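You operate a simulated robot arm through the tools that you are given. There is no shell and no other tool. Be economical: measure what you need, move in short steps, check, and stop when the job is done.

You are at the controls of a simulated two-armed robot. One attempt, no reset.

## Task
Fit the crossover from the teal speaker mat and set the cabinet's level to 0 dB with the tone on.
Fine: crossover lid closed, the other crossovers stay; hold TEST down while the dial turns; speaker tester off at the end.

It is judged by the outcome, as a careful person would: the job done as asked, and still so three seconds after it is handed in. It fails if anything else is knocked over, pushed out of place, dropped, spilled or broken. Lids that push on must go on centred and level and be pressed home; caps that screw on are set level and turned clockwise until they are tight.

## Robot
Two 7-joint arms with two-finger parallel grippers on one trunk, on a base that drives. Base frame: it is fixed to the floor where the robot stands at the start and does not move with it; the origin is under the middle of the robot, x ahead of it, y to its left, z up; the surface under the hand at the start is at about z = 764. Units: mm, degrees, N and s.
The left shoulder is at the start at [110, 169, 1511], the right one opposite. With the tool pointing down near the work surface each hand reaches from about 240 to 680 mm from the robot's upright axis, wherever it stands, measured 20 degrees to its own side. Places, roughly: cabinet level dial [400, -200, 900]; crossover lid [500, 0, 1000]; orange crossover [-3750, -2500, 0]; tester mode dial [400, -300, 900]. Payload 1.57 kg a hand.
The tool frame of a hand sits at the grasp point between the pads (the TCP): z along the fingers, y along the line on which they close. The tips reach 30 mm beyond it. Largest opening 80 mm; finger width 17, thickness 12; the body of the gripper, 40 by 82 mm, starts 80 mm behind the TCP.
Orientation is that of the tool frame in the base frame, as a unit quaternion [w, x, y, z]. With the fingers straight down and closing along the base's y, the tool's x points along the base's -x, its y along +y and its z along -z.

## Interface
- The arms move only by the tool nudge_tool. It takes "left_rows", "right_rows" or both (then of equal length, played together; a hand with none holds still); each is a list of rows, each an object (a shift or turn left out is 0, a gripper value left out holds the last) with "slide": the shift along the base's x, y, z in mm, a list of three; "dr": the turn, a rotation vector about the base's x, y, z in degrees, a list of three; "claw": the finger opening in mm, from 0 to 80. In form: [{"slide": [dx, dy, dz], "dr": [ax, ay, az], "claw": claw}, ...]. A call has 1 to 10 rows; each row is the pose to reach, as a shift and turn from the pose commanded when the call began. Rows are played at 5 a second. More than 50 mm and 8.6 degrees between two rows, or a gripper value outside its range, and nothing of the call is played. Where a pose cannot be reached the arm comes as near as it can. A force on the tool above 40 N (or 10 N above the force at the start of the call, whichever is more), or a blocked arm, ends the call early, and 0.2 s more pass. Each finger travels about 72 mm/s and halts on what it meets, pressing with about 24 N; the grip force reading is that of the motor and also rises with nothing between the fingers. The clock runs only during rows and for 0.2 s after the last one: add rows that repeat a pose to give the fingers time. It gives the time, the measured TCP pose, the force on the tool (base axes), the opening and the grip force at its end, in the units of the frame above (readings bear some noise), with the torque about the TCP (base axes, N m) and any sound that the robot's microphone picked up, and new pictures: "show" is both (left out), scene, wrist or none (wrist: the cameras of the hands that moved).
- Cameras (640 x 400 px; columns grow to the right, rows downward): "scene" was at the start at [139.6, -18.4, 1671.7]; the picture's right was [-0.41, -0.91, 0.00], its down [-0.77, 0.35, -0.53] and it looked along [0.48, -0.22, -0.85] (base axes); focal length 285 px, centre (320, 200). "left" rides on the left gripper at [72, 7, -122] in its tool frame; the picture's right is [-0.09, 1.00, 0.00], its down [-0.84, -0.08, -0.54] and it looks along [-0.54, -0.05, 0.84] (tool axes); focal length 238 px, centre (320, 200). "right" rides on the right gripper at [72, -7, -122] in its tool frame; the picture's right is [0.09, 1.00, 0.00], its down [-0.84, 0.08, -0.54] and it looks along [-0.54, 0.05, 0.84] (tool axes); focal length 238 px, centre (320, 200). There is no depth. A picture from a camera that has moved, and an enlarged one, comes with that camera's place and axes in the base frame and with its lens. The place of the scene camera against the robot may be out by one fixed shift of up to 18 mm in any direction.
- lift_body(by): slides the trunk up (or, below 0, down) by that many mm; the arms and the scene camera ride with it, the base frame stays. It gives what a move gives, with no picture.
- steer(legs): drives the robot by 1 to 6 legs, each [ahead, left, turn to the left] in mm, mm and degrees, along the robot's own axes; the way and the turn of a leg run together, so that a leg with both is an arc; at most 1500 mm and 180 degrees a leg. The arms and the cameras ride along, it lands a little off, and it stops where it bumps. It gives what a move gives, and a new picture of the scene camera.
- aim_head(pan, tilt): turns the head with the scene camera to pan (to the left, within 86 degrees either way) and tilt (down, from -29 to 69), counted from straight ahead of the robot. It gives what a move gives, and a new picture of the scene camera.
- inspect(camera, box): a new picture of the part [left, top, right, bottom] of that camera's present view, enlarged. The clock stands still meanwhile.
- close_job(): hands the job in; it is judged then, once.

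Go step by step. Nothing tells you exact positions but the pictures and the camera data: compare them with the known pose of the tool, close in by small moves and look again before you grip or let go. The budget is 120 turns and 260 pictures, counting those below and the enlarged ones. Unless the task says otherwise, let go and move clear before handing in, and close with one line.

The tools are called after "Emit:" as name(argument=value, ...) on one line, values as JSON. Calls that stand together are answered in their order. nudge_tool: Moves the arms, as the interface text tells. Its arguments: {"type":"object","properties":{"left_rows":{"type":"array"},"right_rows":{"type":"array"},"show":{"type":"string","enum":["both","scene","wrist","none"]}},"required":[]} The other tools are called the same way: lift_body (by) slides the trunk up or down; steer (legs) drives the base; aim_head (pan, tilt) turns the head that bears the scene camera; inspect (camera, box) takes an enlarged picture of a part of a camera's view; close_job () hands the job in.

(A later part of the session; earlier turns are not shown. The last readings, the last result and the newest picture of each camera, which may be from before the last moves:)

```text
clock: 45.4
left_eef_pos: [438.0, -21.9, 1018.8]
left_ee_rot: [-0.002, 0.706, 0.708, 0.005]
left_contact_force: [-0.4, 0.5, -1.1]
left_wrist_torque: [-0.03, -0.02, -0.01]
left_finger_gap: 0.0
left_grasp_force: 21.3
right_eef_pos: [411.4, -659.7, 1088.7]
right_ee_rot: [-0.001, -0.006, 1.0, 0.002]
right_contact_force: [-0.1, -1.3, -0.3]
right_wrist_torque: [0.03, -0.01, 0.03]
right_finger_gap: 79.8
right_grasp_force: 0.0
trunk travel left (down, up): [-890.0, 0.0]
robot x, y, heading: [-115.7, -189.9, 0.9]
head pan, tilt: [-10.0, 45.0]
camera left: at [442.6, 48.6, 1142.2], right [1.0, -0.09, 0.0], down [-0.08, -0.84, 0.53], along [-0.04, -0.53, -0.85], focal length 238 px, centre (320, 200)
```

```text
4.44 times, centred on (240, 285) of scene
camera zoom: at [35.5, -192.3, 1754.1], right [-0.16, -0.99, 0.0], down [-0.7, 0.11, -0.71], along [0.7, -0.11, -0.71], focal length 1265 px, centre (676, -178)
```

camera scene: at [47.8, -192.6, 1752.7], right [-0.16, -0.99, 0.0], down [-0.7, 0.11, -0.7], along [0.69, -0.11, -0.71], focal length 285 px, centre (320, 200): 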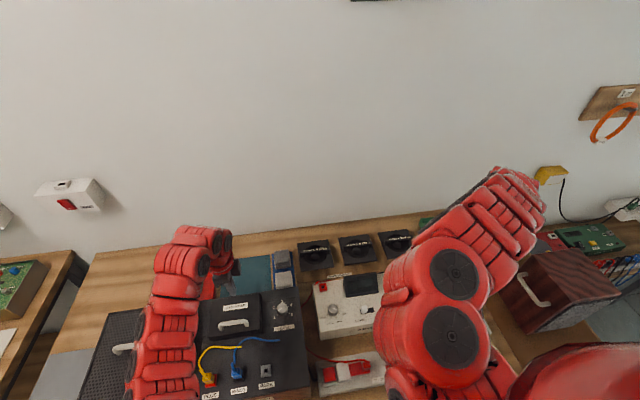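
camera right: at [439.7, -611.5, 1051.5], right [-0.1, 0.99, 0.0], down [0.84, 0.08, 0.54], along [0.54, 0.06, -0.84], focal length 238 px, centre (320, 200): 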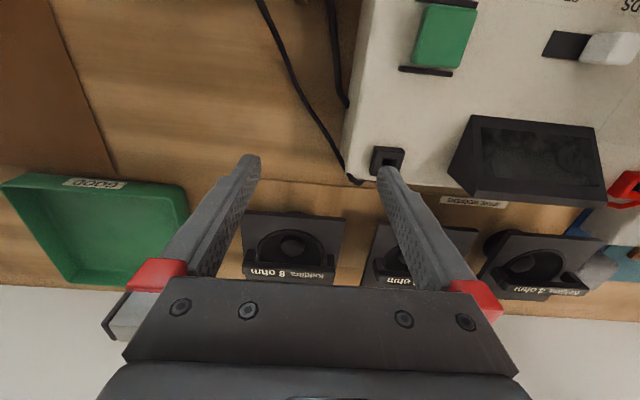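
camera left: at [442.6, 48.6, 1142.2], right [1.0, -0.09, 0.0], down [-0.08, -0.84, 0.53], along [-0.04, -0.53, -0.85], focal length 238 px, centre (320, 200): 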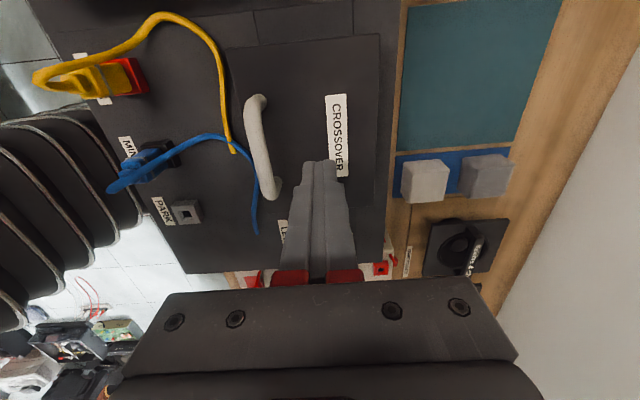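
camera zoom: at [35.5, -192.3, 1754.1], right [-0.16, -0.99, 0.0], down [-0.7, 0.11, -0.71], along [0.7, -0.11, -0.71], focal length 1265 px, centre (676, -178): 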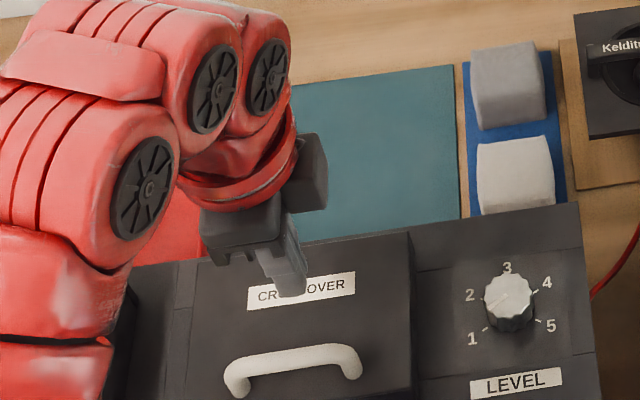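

The lid dropped shut on its own. I'll press gently on its top to be sure it's home.

Emit:
nudge_tool(left_rows=[{"slide": [2, 0, -20]}, {"slide": [2, 0, -35]}, {"slide": [2, 0, -41]}, {"slide": [2, 0, -46]}, {"slide": [2, 0, -51]}, {"slide": [2, 0, -56]}, {"slide": [2, 0, -61]}, {"slide": [2, 0, -66]}], show="none")

Emit:
inspect(camera="scene", box=[170, 240, 310, 330])

```text
clock: 46.6
left_eef_pos: [441.0, -21.4, 974.2]
left_ee_rot: [0.003, 0.706, 0.708, 0.01]
left_contact_force: [-14.9, 3.1, 31.9]
left_wrist_torque: [-0.15, 0.53, -0.21]
left_finger_gap: 0.0
left_grasp_force: 20.9
right_eef_pos: [410.7, -660.1, 1090.2]
right_ee_rot: [0.0, -0.007, 1.0, 0.003]
right_contact_force: [0.7, -0.8, 0.1]
right_wrist_torque: [0.01, -0.04, 0.0]
right_finger_gap: 80.1
right_grasp_force: 0.1
trunk travel left (down, up): [-890.0, 0.0]
robot x, y, heading: [-121.5, -193.9, 0.6]
head pan, tilt: [-10.0, 45.0]
stopped in row 6 (left hand): the force on the tool passed its limit at 50 N (the readings are from after the stop); the commanded pose is now the measured one
```

```text
4.44 times, centred on (240, 285) of scene
camera zoom: at [31.2, -192.9, 1754.9], right [-0.16, -0.99, 0.0], down [-0.69, 0.11, -0.71], along [0.7, -0.11, -0.7], focal length 1265 px, centre (676, -178)
```

zoom: 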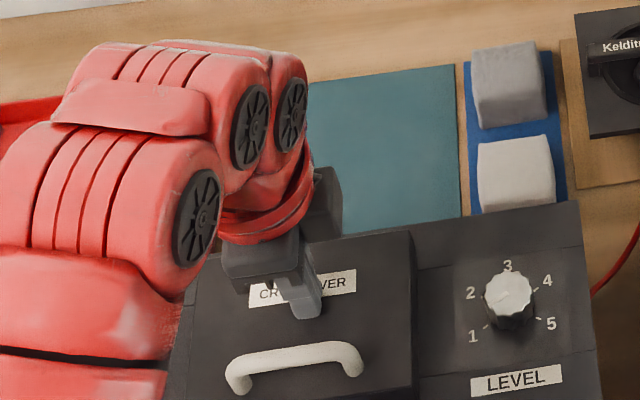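

The lid is firmly shut. I'll raise the left hand and inspect the tester and lead block closely.

Emit:
nudge_tool(left_rows=[{"slide": [0, 0, 20]}, {"slide": [0, 0, 60]}, {"slide": [0, 20, 90]}, {"slide": [0, 50, 90]}], show="none")

Emit:
inspect(camera="scene", box=[290, 250, 390, 400])

Emit:
inspect(camera="right", box=[200, 0, 640, 220])

```text
clock: 47.6
left_eef_pos: [443.0, 30.2, 1060.3]
left_ee_rot: [0.001, 0.705, 0.709, 0.008]
left_contact_force: [0.2, 0.5, 0.7]
left_wrist_torque: [-0.03, 0.03, 0.0]
left_finger_gap: 0.0
left_grasp_force: 21.4
right_eef_pos: [414.2, -659.4, 1088.0]
right_ee_rot: [-0.002, -0.007, 1.0, 0.002]
right_contact_force: [0.4, 0.4, 0.0]
right_wrist_torque: [-0.05, -0.02, 0.02]
right_finger_gap: 80.3
right_grasp_force: 0.0
trunk travel left (down, up): [-890.0, 0.0]
robot x, y, heading: [-119.9, -188.4, 0.9]
head pan, tilt: [-10.0, 45.0]
```

```text
2.67 times, centred on (340, 325) of scene
camera zoom: at [39.7, -190.9, 1753.6], right [-0.16, -0.99, 0.0], down [-0.7, 0.11, -0.71], along [0.7, -0.12, -0.71], focal length 759 px, centre (267, -133)
```

zoom: 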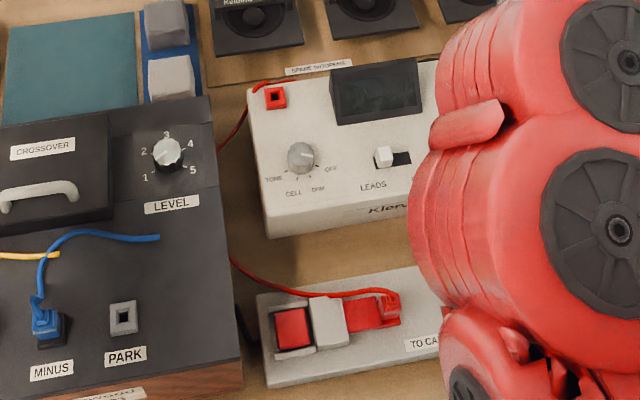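

```text
1.45 times, centred on (420, 110) of right
camera zoom: at [343.5, -666.2, 1210.0], right [-0.11, 0.99, 0.0], down [0.84, 0.09, 0.54], along [0.54, 0.06, -0.84], focal length 347 px, centre (174, 331)
```

zoom: 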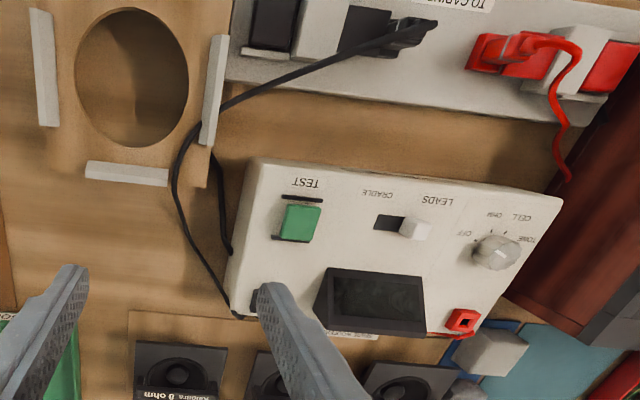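

The strip "TO CABINET" carries both tester leads and the selector is on LEADS, so the wiring is complete. Now I'll look at the two dials and the display closely.

Emit:
inspect(camera="scene", box=[318, 270, 358, 330])

Emit:
inspect(camera="scene", box=[264, 290, 304, 335])

Emit:
inspect(camera="right", box=[460, 100, 640, 220])

```text
6.67 times, centred on (338, 300) of scene
camera zoom: at [39.7, -190.9, 1753.6], right [-0.16, -0.99, 0.0], down [-0.7, 0.11, -0.71], along [0.7, -0.12, -0.71], focal length 1897 px, centre (200, -467)
```

zoom: 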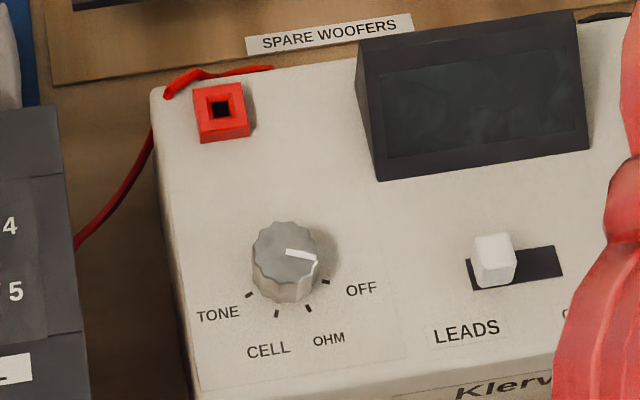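

```text
8.89 times, centred on (284, 312) of scene
camera zoom: at [39.7, -190.9, 1753.6], right [-0.16, -0.99, 0.0], down [-0.7, 0.11, -0.71], along [0.7, -0.12, -0.71], focal length 2530 px, centre (640, -800)
```

zoom: 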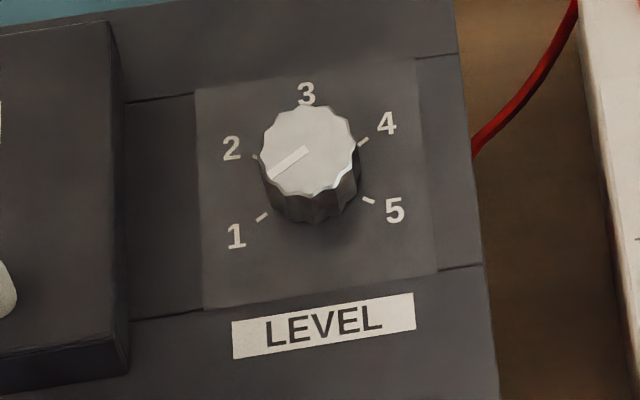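

```text
3.33 times, centred on (550, 160) of right
camera zoom: at [343.5, -666.2, 1210.0], right [-0.11, 0.99, 0.0], down [0.84, 0.09, 0.54], along [0.54, 0.06, -0.84], focal length 794 px, centre (-447, 333)
```

zoom: 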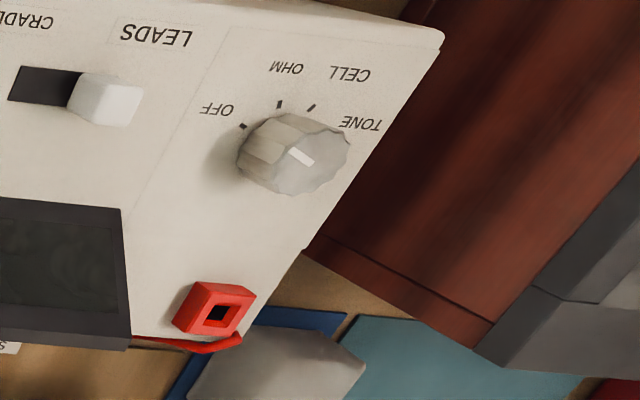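

The tester knob points to OFF; TONE is about 120° clockwise. The level pointer is near 1. I'll bring the right hand over the tester dial.

Emit:
nudge_tool(right_rows=[{"slide": [0, 20, -40]}, {"slide": [0, 55, -80]}, {"slide": [0, 95, -90]}, {"slide": [0, 140, -95]}, {"slide": [0, 185, -95]}, {"slide": [0, 230, -95]}, {"slide": [0, 275, -95]}, {"slide": [0, 320, -95]}, {"slide": [-5, 350, -95]}], left_rows=[{"slide": [0, 15, 0]}, {"slide": [0, 30, 0]}, {"slide": [0, 45, 0]}, {"slide": [0, 60, 0]}, {"slide": [0, 75, 0]}, {"slide": [0, 90, 0]}, {"slide": [0, 90, 0]}, {"slide": [0, 90, 0]}, {"slide": [0, 90, 0]}], show="both")

```text
refused: row 2 steps farther than a row can; nothing moved
```

Emit:
nudge_tool(right_rows=[{"slide": [0, 15, -35]}, {"slide": [0, 35, -75]}, {"slide": [0, 75, -90]}, {"slide": [0, 120, -95]}, {"slide": [0, 165, -95]}, {"slide": [0, 210, -95]}, {"slide": [0, 255, -95]}, {"slide": [0, 300, -95]}, {"slide": [-5, 345, -95]}, {"slide": [-5, 355, -95]}], left_rows=[{"slide": [0, 15, 0]}, {"slide": [0, 30, 0]}, {"slide": [0, 45, 0]}, {"slide": [0, 60, 0]}, {"slide": [0, 75, 0]}, {"slide": [0, 90, 0]}, {"slide": [0, 90, 0]}, {"slide": [0, 90, 0]}, {"slide": [0, 90, 0]}, {"slide": [0, 90, 0]}], show="both")

```text
clock: 49.8
left_eef_pos: [445.2, 119.1, 1061.3]
left_ee_rot: [0.0, 0.705, 0.709, 0.007]
left_contact_force: [-0.2, 0.4, 0.2]
left_wrist_torque: [0.0, 0.04, 0.0]
left_finger_gap: 0.0
left_grasp_force: 21.2
right_eef_pos: [450.8, -307.4, 993.3]
right_ee_rot: [-0.002, -0.005, 1.0, 0.003]
right_contact_force: [-0.2, 0.1, 0.3]
right_wrist_torque: [0.01, 0.03, 0.0]
right_finger_gap: 80.1
right_grasp_force: 0.1
right hand out of reach, approached as far as the arm can: row 5, 6, 7, 8, 9, 10
trunk travel left (down, up): [-890.0, 0.0]
robot x, y, heading: [-118.3, -191.7, 0.4]
head pan, tilt: [-10.0, 45.0]
camera scene: at [38.4, -192.8, 1753.8], right [-0.16, -0.99, 0.0], down [-0.7, 0.11, -0.71], along [0.7, -0.11, -0.71], focal length 285 px, centre (320, 200)
camera right: at [380.0, -314.5, 1116.5], right [-0.1, 0.99, 0.0], down [0.84, 0.09, 0.54], along [0.54, 0.06, -0.84], focal length 238 px, centre (320, 200)
camera left: at [449.9, 189.3, 1184.5], right [1.0, -0.09, 0.01], down [-0.08, -0.84, 0.53], along [-0.04, -0.53, -0.85], focal length 238 px, centre (320, 200)
```

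scene: 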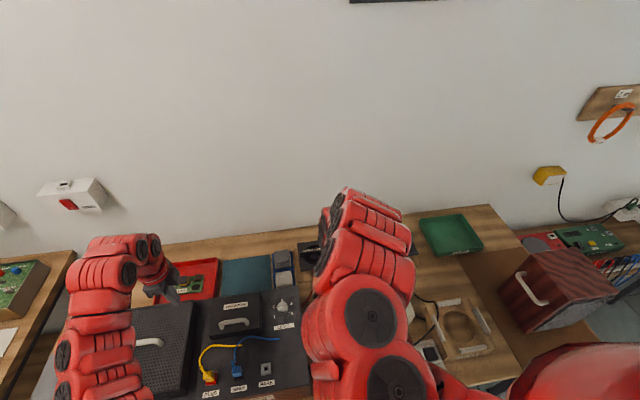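
right: 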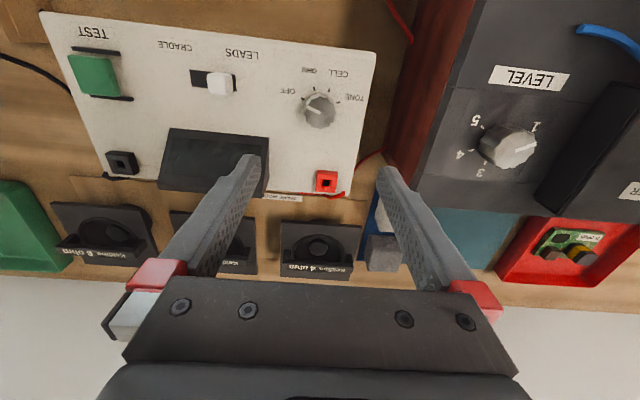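
left: 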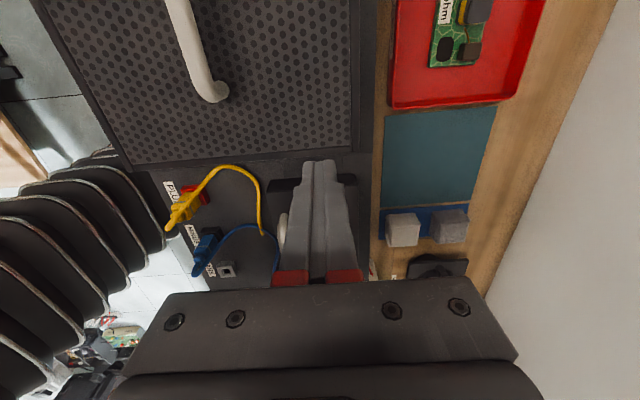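

Emit:
inspect(camera="right", box=[240, 40, 400, 160])

```text
3.33 times, centred on (320, 100) of right
camera zoom: at [380.0, -314.5, 1116.5], right [-0.1, 0.99, 0.0], down [0.84, 0.09, 0.54], along [0.54, 0.06, -0.84], focal length 794 px, centre (320, 533)
```

zoom: 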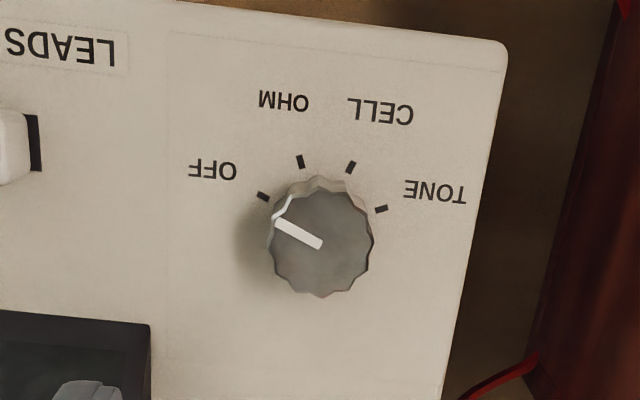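

The tester knob's top centre is at about (437,-307,863), 33 mm across. I'll turn the right gripper +60° and come down over it.

Emit:
nudge_tool(right_rows=[{"slide": [-4, 0, -10], "dr": [0, 0, 8.5]}, {"slide": [-8, 0, -20], "dr": [0, 0, 17]}, {"slide": [-14, 0, -30], "dr": [0, 0, 25.5]}, {"slide": [-14, 0, -40], "dr": [0, 0, 34]}, {"slide": [-14, 0, -50], "dr": [0, 0, 42.5]}, {"slide": [-14, 0, -60], "dr": [0, 0, 51]}, {"slide": [-14, 0, -70], "dr": [0, 0, 59]}, {"slide": [-14, 0, -80], "dr": [0, 0, 59], "claw": 60}], show="wrist")

Emit:
inspect(camera="right", box=[220, 60, 440, 240])

```text
clock: 51.6
left_eef_pos: [445.6, 119.3, 1060.7]
left_ee_rot: [0.001, 0.705, 0.709, 0.007]
left_contact_force: [-0.7, 0.1, 0.4]
left_wrist_torque: [-0.01, 0.0, 0.01]
left_finger_gap: 0.0
left_grasp_force: 21.0
right_eef_pos: [442.9, -307.6, 915.0]
right_ee_rot: [-0.003, -0.499, 0.866, 0.001]
right_contact_force: [0.0, 0.7, 0.1]
right_wrist_torque: [0.03, 0.0, 0.01]
right_finger_gap: 60.1
right_grasp_force: 0.1
trunk travel left (down, up): [-890.0, 0.0]
robot x, y, heading: [-115.5, -189.3, 0.6]
head pan, tilt: [-10.0, 45.0]
camera right: at [413.7, -372.1, 1036.9], right [-0.91, 0.42, 0.01], down [0.36, 0.76, 0.54], along [0.22, 0.49, -0.84], focal length 238 px, centre (320, 200)
```

right: 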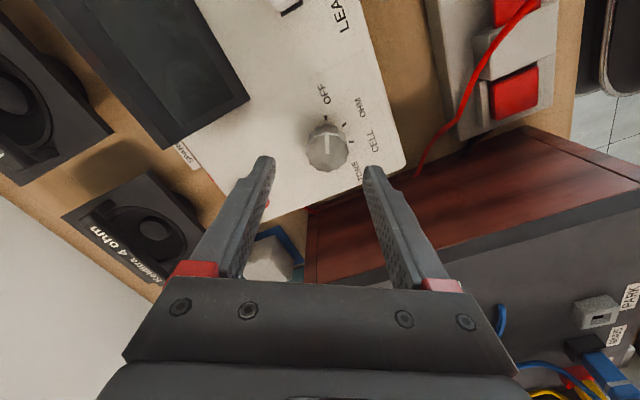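

```text
2.22 times, centred on (330, 150) of right
camera zoom: at [413.7, -372.1, 1036.9], right [-0.91, 0.42, 0.01], down [0.36, 0.76, 0.54], along [0.22, 0.49, -0.84], focal length 530 px, centre (298, 311)
```

zoom: 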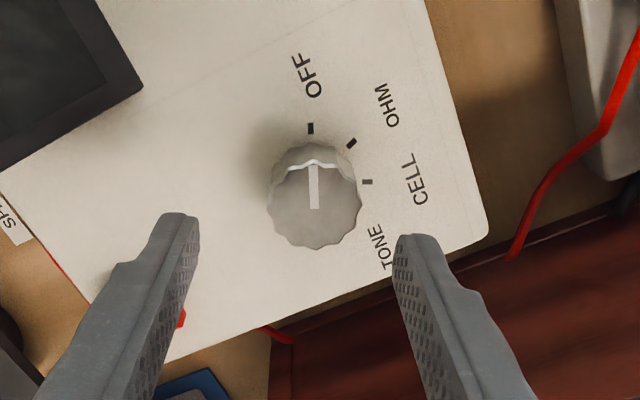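

Emit:
nudge_tool(right_rows=[{"slide": [-7, -1, -8]}, {"slide": [-7, -1, -22]}, {"slide": [-7, -1, -34]}], show="none")

Emit:
inspect(camera="right", box=[220, 60, 440, 240])

```text
clock: 52.4
left_eef_pos: [445.8, 119.2, 1061.3]
left_ee_rot: [0.0, 0.706, 0.709, 0.007]
left_contact_force: [0.3, 0.5, -0.3]
left_wrist_torque: [0.0, 0.0, -0.01]
left_finger_gap: 0.0
left_grasp_force: 21.3
right_eef_pos: [435.5, -311.5, 880.0]
right_ee_rot: [-0.003, -0.498, 0.867, 0.002]
right_contact_force: [-0.2, -0.2, 0.1]
right_wrist_torque: [0.01, -0.02, 0.02]
right_finger_gap: 59.9
right_grasp_force: 0.1
trunk travel left (down, up): [-890.0, 0.0]
robot x, y, heading: [-116.5, -190.4, 1.0]
head pan, tilt: [-10.0, 45.0]
```

```text
2.22 times, centred on (330, 150) of right
camera zoom: at [405.3, -374.2, 1002.9], right [-0.91, 0.42, 0.01], down [0.36, 0.76, 0.54], along [0.22, 0.49, -0.84], focal length 530 px, centre (298, 311)
```

zoom: 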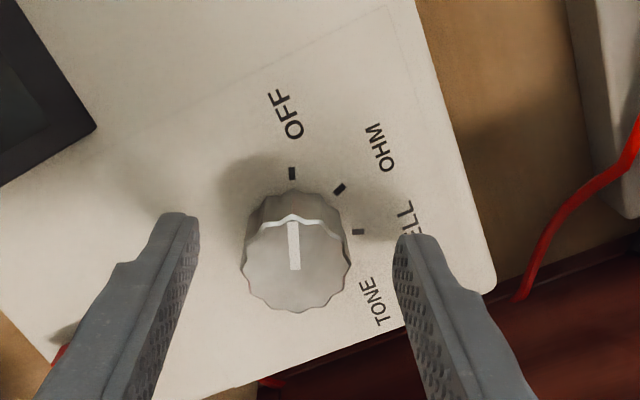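

Lined up; I'll shift 3 mm in y and close on the knob.

Emit:
nudge_tool(right_rows=[{"slide": [0, 3, -2], "claw": 60}, {"slide": [0, 3, -2], "claw": 28}, {"slide": [0, 3, -2], "claw": 28}, {"slide": [0, 3, -2], "claw": 28}], show="none")

Emit:
inspect(camera="right", box=[220, 60, 440, 240])

```text
clock: 53.4
left_eef_pos: [445.4, 119.0, 1061.5]
left_ee_rot: [0.0, 0.705, 0.709, 0.008]
left_contact_force: [-0.6, 0.5, 1.1]
left_wrist_torque: [0.03, -0.02, -0.02]
left_finger_gap: 0.0
left_grasp_force: 20.8
right_eef_pos: [436.0, -307.8, 877.4]
right_ee_rot: [-0.003, -0.498, 0.867, 0.0]
right_contact_force: [6.4, -3.7, 3.1]
right_wrist_torque: [-0.13, -0.2, -0.01]
right_finger_gap: 34.0
right_grasp_force: 3.7
trunk travel left (down, up): [-890.0, 0.0]
robot x, y, heading: [-117.3, -188.4, 0.7]
head pan, tilt: [-10.0, 45.0]
```

```text
2.22 times, centred on (330, 150) of right
camera zoom: at [405.9, -371.2, 1000.2], right [-0.91, 0.42, 0.0], down [0.36, 0.76, 0.54], along [0.23, 0.49, -0.84], focal length 530 px, centre (298, 311)
```

zoom: 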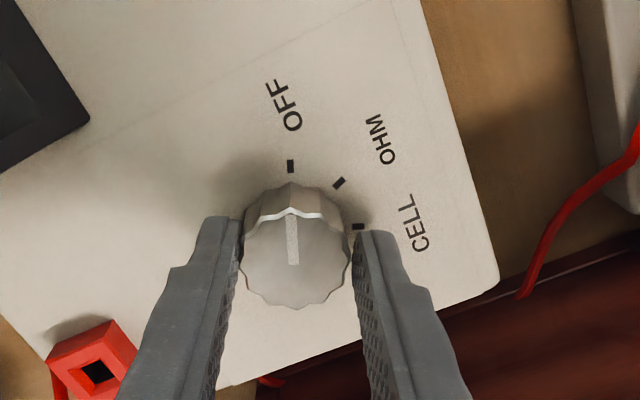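

Gripped on the knob. The ticks are about 45° apart, so TONE is 135° clockwise; I'll turn the first 85°.

Emit:
nudge_tool(right_rows=[{"claw": 20, "dr": [0, 0, 0]}, {"dr": [0, 0, -8.5]}, {"dr": [0, 0, -17]}, {"dr": [0, 0, -25.5]}, {"dr": [0, 0, -34]}, {"dr": [0, 0, -42.5]}, {"dr": [0, 0, -51]}, {"dr": [0, 0, -59.5]}, {"dr": [0, 0, -68]}, {"dr": [0, 0, -76]}], show="wrist")

Emit:
inspect(camera="right", box=[220, 60, 440, 240])

```text
clock: 55.6
left_eef_pos: [447.9, 118.3, 1062.4]
left_ee_rot: [0.0, 0.705, 0.709, 0.008]
left_contact_force: [-0.3, -0.4, -0.2]
left_wrist_torque: [0.0, 0.0, -0.02]
left_finger_gap: 0.0
left_grasp_force: 21.4
right_eef_pos: [437.3, -308.4, 877.3]
right_ee_rot: [-0.003, 0.143, 0.99, 0.003]
right_contact_force: [22.4, -15.3, 5.6]
right_wrist_torque: [-0.81, -0.36, -0.02]
right_finger_gap: 31.3
right_grasp_force: 40.0
trunk travel left (down, up): [-890.0, 0.0]
robot x, y, heading: [-116.3, -190.7, 1.0]
head pan, tilt: [-10.0, 45.0]
camera right: at [366.6, -294.4, 1000.1], right [0.19, 0.98, 0.01], down [0.83, -0.17, 0.54], along [0.53, -0.1, -0.84], focal length 238 px, centre (320, 200)
```

right: 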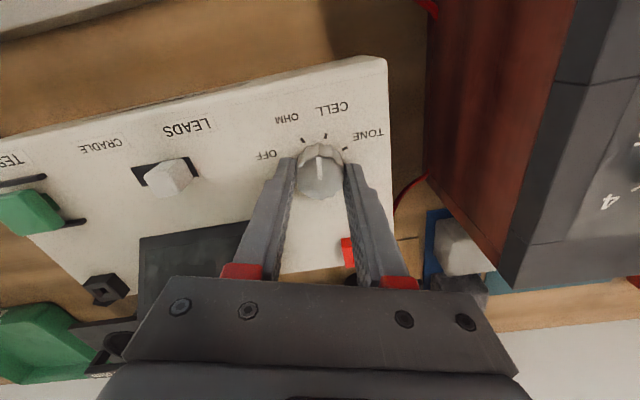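

```text
2.22 times, centred on (330, 150) of right
camera zoom: at [366.6, -294.4, 1000.1], right [0.19, 0.98, 0.01], down [0.83, -0.17, 0.54], along [0.53, -0.1, -0.84], focal length 530 px, centre (298, 311)
```

zoom: 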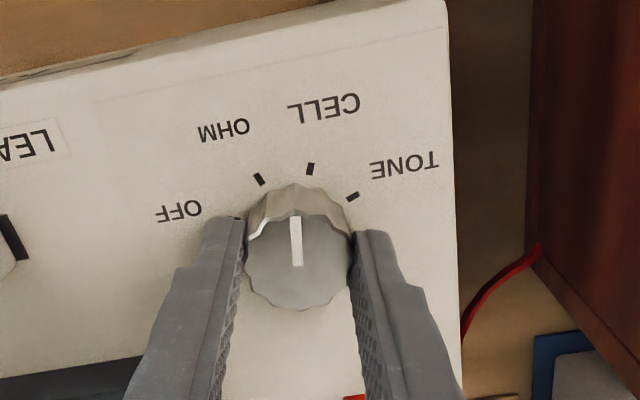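

The pointer follows (now just short of CELL). I'll continue about 50° more.

Emit:
nudge_tool(right_rows=[{"slide": [-1, 1, 0], "dr": [0, 0, -8.5]}, {"slide": [-1, 1, 0], "dr": [0, 0, -17]}, {"slide": [-1, 1, 0], "dr": [0, 0, -25.5]}, {"slide": [-1, 1, 0], "dr": [0, 0, -34]}, {"slide": [-1, 1, 0], "dr": [0, 0, -42.5]}, {"slide": [-1, 1, 0], "dr": [0, 0, -51]}], show="none")

Emit:
inspect(camera="right", box=[220, 60, 440, 240])

```text
clock: 57.0
left_eef_pos: [448.3, 118.1, 1060.3]
left_ee_rot: [0.0, 0.705, 0.709, 0.008]
left_contact_force: [-0.3, 0.1, -1.2]
left_wrist_torque: [0.04, 0.02, -0.03]
left_finger_gap: 0.0
left_grasp_force: 21.0
right_eef_pos: [435.8, -308.2, 876.4]
right_ee_rot: [-0.001, 0.554, 0.832, 0.003]
right_contact_force: [27.0, -17.8, 12.9]
right_wrist_torque: [-0.65, -0.51, 0.04]
right_finger_gap: 31.3
right_grasp_force: 40.9
trunk travel left (down, up): [-890.0, 0.0]
robot x, y, heading: [-121.9, -191.8, 1.1]
head pan, tilt: [-10.0, 45.0]
```

```text
2.22 times, centred on (330, 150) of right
camera zoom: at [401.7, -243.5, 999.8], right [0.88, 0.47, 0.01], down [0.39, -0.75, 0.54], along [0.26, -0.47, -0.84], focal length 530 px, centre (298, 311)
```

zoom: 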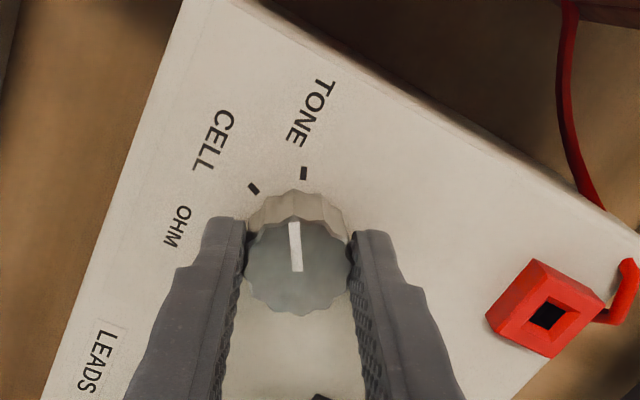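

TONE's tick is still about 9° away; I'll finish the turn.

Emit:
nudge_tool(right_rows=[{"dr": [0, 0, -5]}, {"dr": [0, 0, -10]}, {"dr": [0, 0, -10]}], show="none")

Emit:
inspect(camera="right", box=[220, 60, 440, 240])

Emit:
inspect(camera="scene", box=[260, 230, 400, 350])

```text
clock: 57.8
left_eef_pos: [448.5, 118.3, 1060.6]
left_ee_rot: [-0.001, 0.705, 0.709, 0.009]
left_contact_force: [0.7, 0.5, 0.5]
left_wrist_torque: [0.03, -0.01, -0.03]
left_finger_gap: 0.0
left_grasp_force: 21.3
right_eef_pos: [435.3, -307.6, 878.2]
right_ee_rot: [-0.002, 0.625, 0.781, 0.003]
right_contact_force: [30.7, -12.7, 12.7]
right_wrist_torque: [-0.26, -0.74, 0.15]
right_finger_gap: 31.7
right_grasp_force: 40.4
trunk travel left (down, up): [-890.0, 0.0]
robot x, y, heading: [-116.4, -191.9, 0.8]
head pan, tilt: [-10.0, 45.0]
```

```text
2.22 times, centred on (330, 150) of right
camera zoom: at [413.4, -238.2, 999.8], right [0.95, 0.31, 0.0], down [0.26, -0.8, 0.54], along [0.17, -0.51, -0.84], focal length 530 px, centre (298, 311)
```

zoom: 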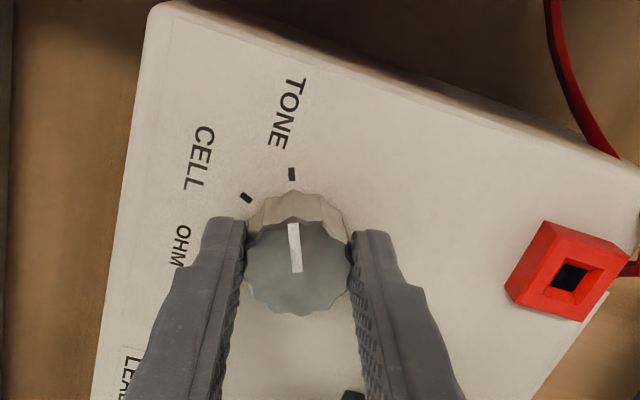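

```text
3.33 times, centred on (330, 290) of scene
camera zoom: at [42.5, -194.1, 1753.4], right [-0.16, -0.99, 0.0], down [-0.7, 0.12, -0.71], along [0.7, -0.11, -0.71], focal length 949 px, centre (287, -100)
```

zoom: 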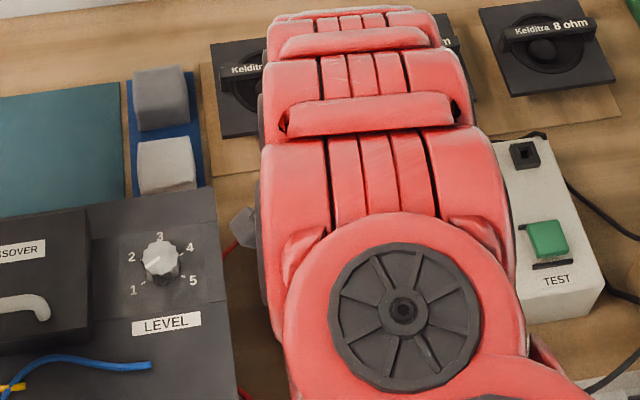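

The pointer is on TONE. I'll relax, open, lift, and look at the display.

Emit:
nudge_tool(right_rows=[{"slide": [2, -1, 0]}, {"slide": [2, -1, 0], "claw": 45}, {"slide": [2, -1, 0], "claw": 60}, {"slide": [2, -1, 20]}, {"slide": [2, -1, 50]}, {"slide": [2, -1, 80]}], show="wrist")

Emit:
inspect(camera="right", box=[180, 20, 440, 240])

```text
clock: 59.2
left_eef_pos: [445.5, 119.0, 1060.9]
left_ee_rot: [0.001, 0.705, 0.709, 0.008]
left_contact_force: [0.5, -0.4, -0.4]
left_wrist_torque: [-0.02, 0.0, 0.02]
left_finger_gap: 0.2
left_grasp_force: 21.1
right_eef_pos: [435.1, -306.0, 959.9]
right_ee_rot: [-0.002, 0.624, 0.781, 0.003]
right_contact_force: [-0.4, 0.2, 0.2]
right_wrist_torque: [-0.01, 0.0, 0.0]
right_finger_gap: 60.2
right_grasp_force: 0.0
trunk travel left (down, up): [-890.0, 0.0]
robot x, y, heading: [-117.4, -189.9, 0.8]
head pan, tilt: [-10.0, 45.0]
camera right: at [412.8, -237.5, 1082.4], right [0.95, 0.31, 0.0], down [0.26, -0.8, 0.54], along [0.17, -0.51, -0.84], focal length 238 px, centre (320, 200)
```

right: 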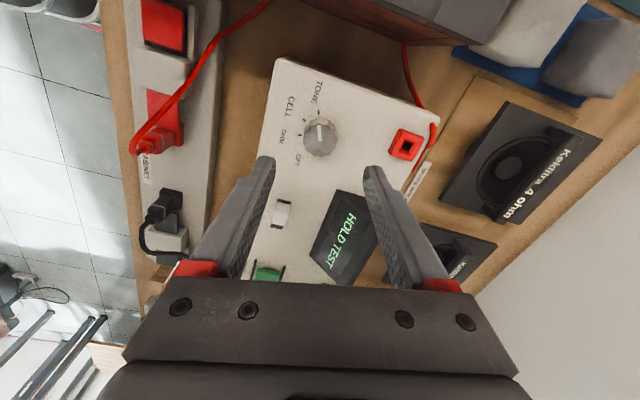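

```text
1.82 times, centred on (310, 130) of right
camera zoom: at [412.8, -237.5, 1082.4], right [0.95, 0.31, 0.0], down [0.26, -0.8, 0.54], along [0.17, -0.51, -0.84], focal length 433 px, centre (338, 327)
```

zoom: 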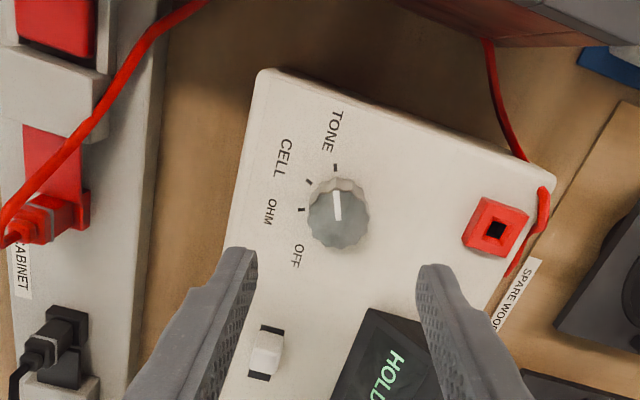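

The display reads HOLD TEST. TEST is at about (426,-529); keeping this wrist yaw puts the right camera over the display, so I'll move there with the fingers closed.

Emit:
nudge_tool(right_rows=[{"slide": [-2, -40, 0], "claw": 30}, {"slide": [-4, -85, 0], "claw": 0}, {"slide": [-6, -130, 0]}, {"slide": [-8, -175, 0]}, {"slide": [-9, -215, 0]}, {"slide": [-9, -223, -10]}], show="both")

Emit:
inspect(camera="right", box=[200, 0, 460, 240])

```text
clock: 60.6
left_eef_pos: [445.0, 119.3, 1060.4]
left_ee_rot: [0.0, 0.705, 0.709, 0.009]
left_contact_force: [-0.2, 0.6, 0.5]
left_wrist_torque: [-0.01, -0.01, 0.0]
left_finger_gap: 0.0
left_grasp_force: 21.4
right_eef_pos: [426.9, -530.5, 950.7]
right_ee_rot: [0.0, 0.624, 0.782, 0.004]
right_contact_force: [-0.2, -1.2, 0.6]
right_wrist_torque: [-0.02, 0.01, 0.02]
right_finger_gap: 0.1
right_grasp_force: 21.5
right hand out of reach, approached as far as the arm can: row 1
trunk travel left (down, up): [-890.0, 0.0]
robot x, y, heading: [-119.4, -191.0, 0.7]
head pan, tilt: [-10.0, 45.0]
camera scene: at [39.0, -191.9, 1753.7], right [-0.16, -0.99, 0.0], down [-0.7, 0.11, -0.71], along [0.7, -0.11, -0.71], focal length 285 px, centre (320, 200)
camera right: at [404.3, -461.0, 1073.3], right [0.95, 0.31, 0.0], down [0.26, -0.8, 0.54], along [0.17, -0.51, -0.84], focal length 238 px, centre (320, 200)
```

scene: 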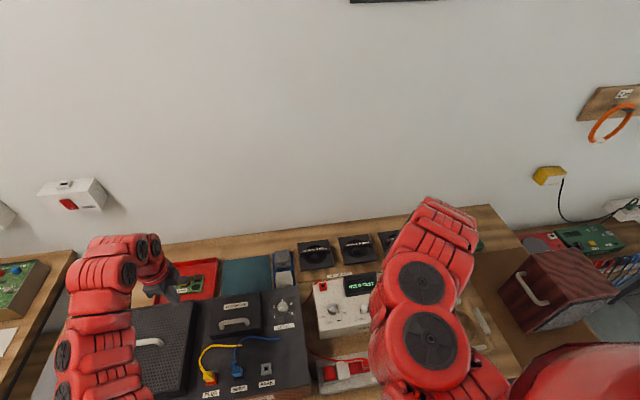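
right: 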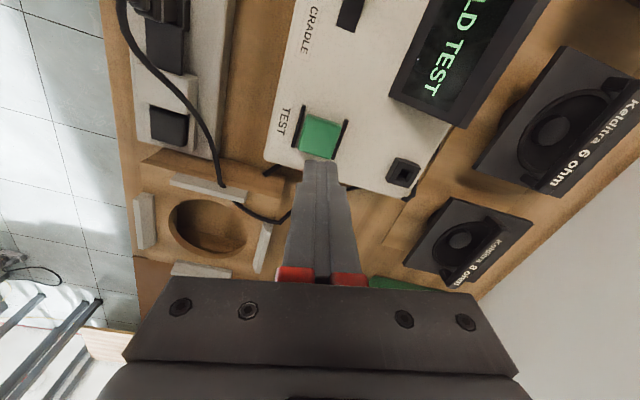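

```text
1.67 times, centred on (330, 120) of right
camera zoom: at [404.3, -461.0, 1073.3], right [0.95, 0.31, 0.0], down [0.26, -0.8, 0.54], along [0.17, -0.51, -0.84], focal length 397 px, centre (303, 333)
```

zoom: 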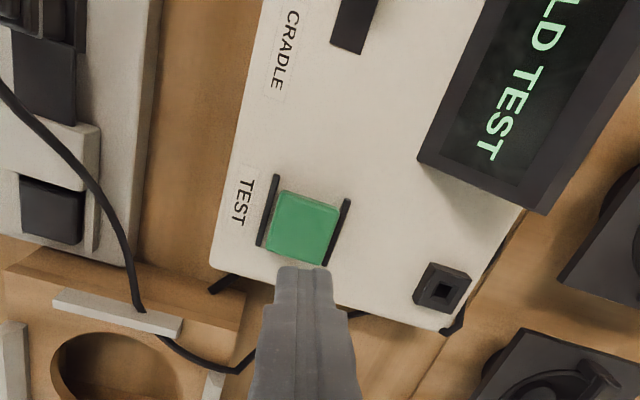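

Button centre is at about (427,-525). Before pressing, I'll bring the left hand over the LEVEL dial, turning its wrist so it has room to turn clockwise.

Emit:
nudge_tool(left_rows=[{"slide": [0, -27, 0], "dr": [0, 0, 8.5], "claw": 20}, {"slide": [0, -54, 0], "dr": [0, 0, 17], "claw": 60}, {"slide": [0, -81, 0], "dr": [0, 0, 25.5]}, {"slide": [0, -108, 0], "dr": [0, 0, 34]}, {"slide": [0, -135, 0], "dr": [0, 0, 42.5]}, {"slide": [0, -162, 0], "dr": [0, 0, 51]}, {"slide": [-3, -189, -5], "dr": [0, 0, 59.5]}, {"slide": [-6, -216, -10], "dr": [0, 0, 68]}, {"slide": [-8, -243, -15], "dr": [0, 0, 76.5]}, {"slide": [-10, -270, -25], "dr": [0, 0, 85]}], right_rows=[{"slide": [0, 1, 0]}, {"slide": [0, 3, -5]}, {"slide": [0, 6, -15]}, {"slide": [0, 6, -25]}, {"slide": [0, 6, -35]}, {"slide": [0, 6, -45]}, {"slide": [0, 6, -50]}, {"slide": [0, 6, -50]}, {"slide": [0, 6, -50]}, {"slide": [0, 6, -50]}], show="both")

```text
clock: 62.8
left_eef_pos: [435.1, -155.0, 1034.6]
left_ee_rot: [-0.005, 0.04, 0.999, 0.007]
left_contact_force: [-0.3, 0.0, -0.5]
left_wrist_torque: [0.0, -0.05, 0.04]
left_finger_gap: 60.0
left_grasp_force: 0.1
right_eef_pos: [427.6, -524.3, 896.8]
right_ee_rot: [0.0, 0.624, 0.781, 0.003]
right_contact_force: [-0.2, -0.1, -0.7]
right_wrist_torque: [0.03, 0.01, 0.05]
right_finger_gap: 0.0
right_grasp_force: 21.9
trunk travel left (down, up): [-890.0, 0.0]
robot x, y, heading: [-120.2, -187.7, 0.4]
head pan, tilt: [-10.0, 45.0]
camera scene: at [38.7, -193.6, 1753.7], right [-0.16, -0.99, 0.0], down [-0.7, 0.12, -0.71], along [0.7, -0.11, -0.71], focal length 285 px, centre (320, 200)
camera right: at [404.4, -455.1, 1019.7], right [0.95, 0.31, 0.0], down [0.26, -0.8, 0.54], along [0.17, -0.51, -0.84], focal length 238 px, centre (320, 200)
camera left: at [364.2, -143.4, 1157.8], right [0.17, 0.99, 0.01], down [0.83, -0.15, 0.53], along [0.53, -0.08, -0.85], focal length 238 px, centre (320, 200)
```

scene: 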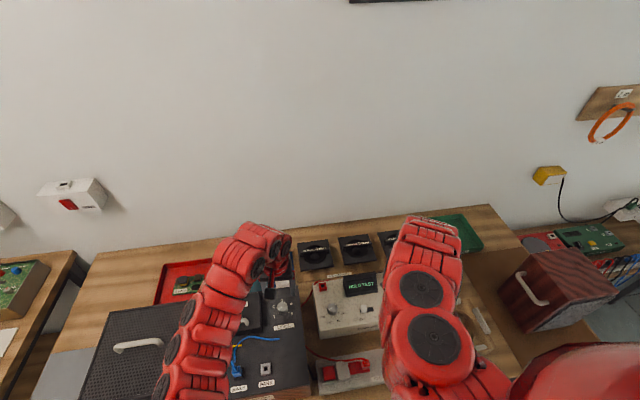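
right: 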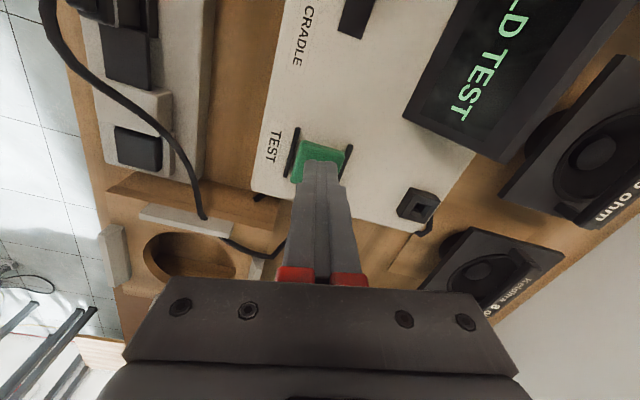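
left: 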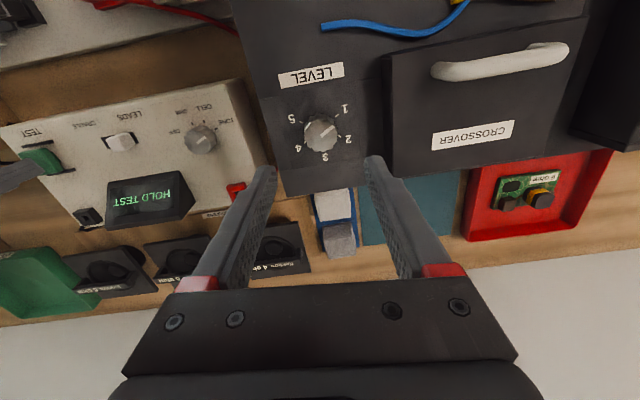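

Both hands are in place and the display is readable. I'll turn the left wrist another +42° and descend toward the dial.

Emit:
nudge_tool(left_rows=[{"slide": [0, 2, -12], "dr": [0, 0, 8.5]}, {"slide": [0, 2, -24], "dr": [0, 0, 17]}, {"slide": [0, 2, -36], "dr": [0, 0, 25.5]}, {"slide": [0, 2, -48], "dr": [0, 0, 34]}, {"slide": [0, 2, -60], "dr": [0, 0, 42]}, {"slide": [0, 2, -66], "dr": [0, 0, 42]}], show="none")

Emit:
inspect(camera="left", box=[220, 60, 440, 240])

Emit:
inspect(camera="scene", box=[230, 250, 400, 350])

```text
clock: 64.2
left_eef_pos: [435.3, -148.2, 969.9]
left_ee_rot: [-0.006, -0.321, 0.947, 0.004]
left_contact_force: [-0.1, -0.3, -0.3]
left_wrist_torque: [0.02, -0.02, 0.01]
left_finger_gap: 60.0
left_grasp_force: 0.0
right_eef_pos: [426.8, -523.7, 898.6]
right_ee_rot: [0.0, 0.624, 0.782, 0.002]
right_contact_force: [0.3, -0.6, 0.3]
right_wrist_torque: [0.01, -0.03, 0.01]
right_finger_gap: 0.2
right_grasp_force: 22.0
trunk travel left (down, up): [-890.0, 0.0]
robot x, y, heading: [-119.6, -188.3, 1.1]
head pan, tilt: [-10.0, 45.0]
```

```text
2.22 times, centred on (330, 150) of left
camera zoom: at [375.8, -187.7, 1093.5], right [-0.53, 0.85, 0.01], down [0.72, 0.44, 0.53], along [0.45, 0.29, -0.85], focal length 530 px, centre (298, 311)
```

zoom: 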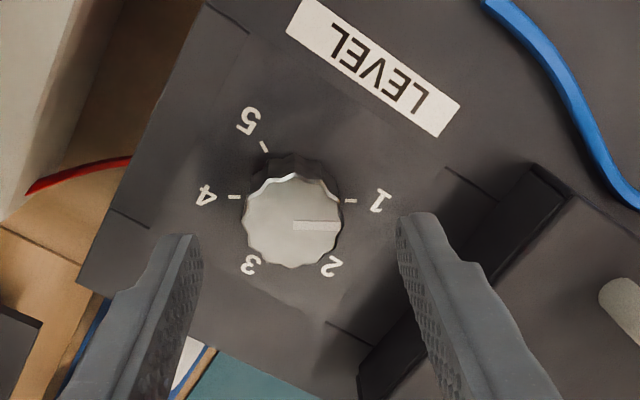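

```text
3.76 times, centred on (315, 300) of scene
camera zoom: at [38.5, -192.0, 1753.8], right [-0.16, -0.99, 0.0], down [-0.7, 0.11, -0.71], along [0.7, -0.11, -0.71], focal length 1071 px, centre (339, -176)
```

zoom: 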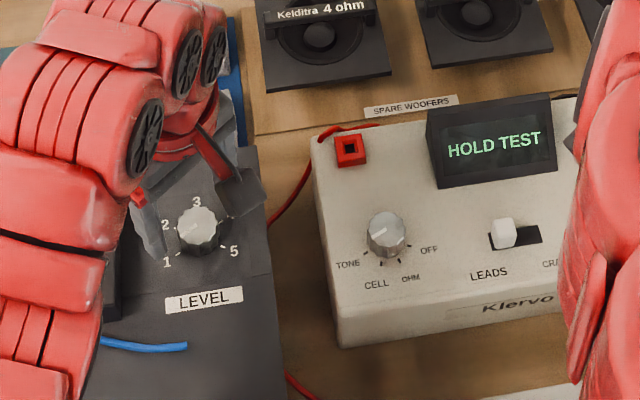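

The scene view reads the display clearly. I'll lower the left gripper around the LEVEL dial without touching it, and press TEST with the right at the same time.

Emit:
nudge_tool(left_rows=[{"slide": [0, -3, -10]}, {"slide": [0, -3, -20]}, {"slide": [0, -3, -28]}, {"slide": [0, -3, -28]}, {"slide": [0, -3, -28]}, {"slide": [0, -3, -28]}], right_rows=[{"slide": [0, 0, -4]}, {"slide": [0, 0, -8]}, {"slide": [0, 0, -11]}, {"slide": [0, 0, -14]}, {"slide": [0, 0, -16]}, {"slide": [0, 0, -16]}], show="scene")

Emit:
inspect(camera="left", box=[220, 60, 440, 240])

Emit:
inspect(camera="right", box=[220, 60, 440, 240])

```text
clock: 65.6
left_eef_pos: [434.6, -151.1, 943.5]
left_ee_rot: [-0.008, -0.32, 0.948, 0.004]
left_contact_force: [-0.9, -0.3, -0.4]
left_wrist_torque: [-0.01, -0.01, -0.04]
left_finger_gap: 59.8
left_grasp_force: 0.1
right_eef_pos: [427.0, -524.4, 881.5]
right_ee_rot: [-0.001, 0.626, 0.78, 0.004]
right_contact_force: [-1.4, -1.4, 5.0]
right_wrist_torque: [-0.04, 0.04, -0.03]
right_finger_gap: 0.0
right_grasp_force: 21.3
trunk travel left (down, up): [-890.0, 0.0]
robot x, y, heading: [-118.3, -193.0, 0.7]
head pan, tilt: [-10.0, 45.0]
heard: click
camera scene: at [37.7, -192.0, 1753.9], right [-0.16, -0.99, 0.0], down [-0.7, 0.11, -0.71], along [0.7, -0.11, -0.71], focal length 285 px, centre (320, 200)
```

scene: 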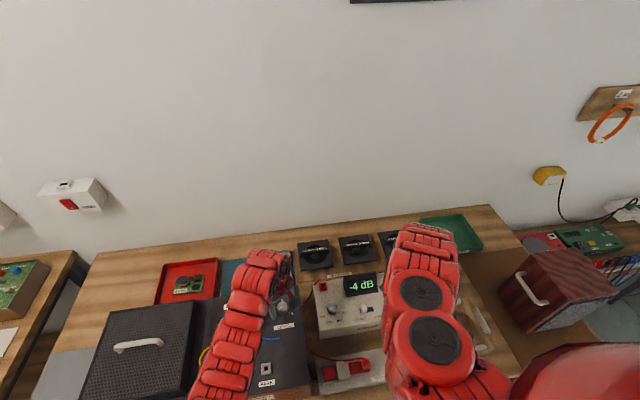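

```text
2.22 times, centred on (330, 150) of left
camera zoom: at [375.3, -190.5, 1067.3], right [-0.53, 0.85, 0.01], down [0.72, 0.44, 0.53], along [0.45, 0.29, -0.85], focal length 530 px, centre (298, 311)
```

zoom: 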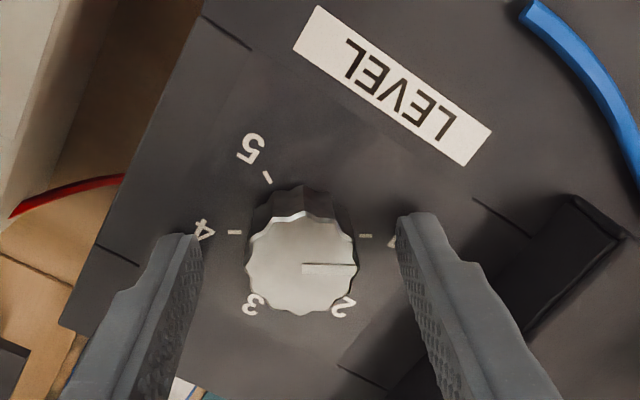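

```text
2.22 times, centred on (330, 150) of right
camera zoom: at [403.6, -454.4, 1004.9], right [0.95, 0.31, 0.0], down [0.26, -0.8, 0.54], along [0.17, -0.51, -0.84], focal length 530 px, centre (298, 311)
```

zoom: 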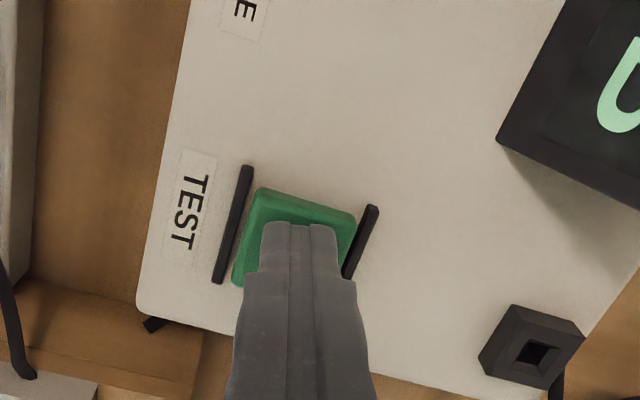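

TEST is down and the display reads -4 dB. I'll press 1.5 mm deeper for margin and close the left gripper on the dial.

Emit:
nudge_tool(left_rows=[{"slide": [0.5, 0.5, -1], "claw": 45}, {"slide": [0.5, 0.5, -1], "claw": 30}, {"slide": [0.5, 0.5, -1], "claw": 30}, {"slide": [0.5, 0.5, -1], "claw": 30}], right_rows=[{"slide": [0, 0, -1.5]}, {"slide": [0, 0, -1.5]}, {"slide": [0, 0, -1.5]}, {"slide": [0, 0, -1.5]}], show="none")

Emit:
inspect(camera="scene", box=[260, 250, 400, 340])

Emit:
inspect(camera="left", box=[220, 60, 440, 240])

```text
clock: 66.6
left_eef_pos: [434.9, -151.5, 942.4]
left_ee_rot: [-0.006, -0.32, 0.947, 0.005]
left_contact_force: [-2.0, 3.1, 0.0]
left_wrist_torque: [-0.01, 0.05, 0.02]
left_finger_gap: 33.0
left_grasp_force: 1.3
right_eef_pos: [426.2, -523.2, 881.5]
right_ee_rot: [0.001, 0.625, 0.781, 0.003]
right_contact_force: [-0.3, -4.3, 10.7]
right_wrist_torque: [-0.16, 0.02, -0.03]
right_finger_gap: 0.0
right_grasp_force: 21.2
trunk travel left (down, up): [-890.0, 0.0]
robot x, y, heading: [-119.5, -189.1, 0.7]
head pan, tilt: [-10.0, 45.0]
```

```text
4.44 times, centred on (330, 295) of scene
camera zoom: at [36.5, -191.5, 1754.0], right [-0.16, -0.99, 0.0], down [-0.7, 0.11, -0.71], along [0.7, -0.11, -0.71], focal length 1265 px, centre (276, -222)
```

zoom: 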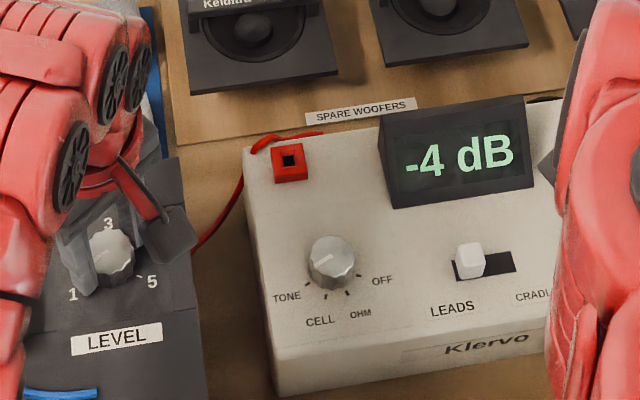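

```text
2.22 times, centred on (330, 150) of left
camera zoom: at [374.8, -190.1, 1066.6], right [-0.53, 0.85, 0.01], down [0.72, 0.44, 0.53], along [0.45, 0.29, -0.85], focal length 530 px, centre (298, 311)
```

zoom: 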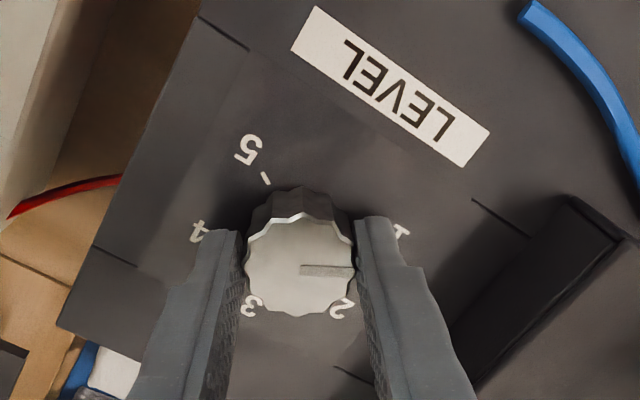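

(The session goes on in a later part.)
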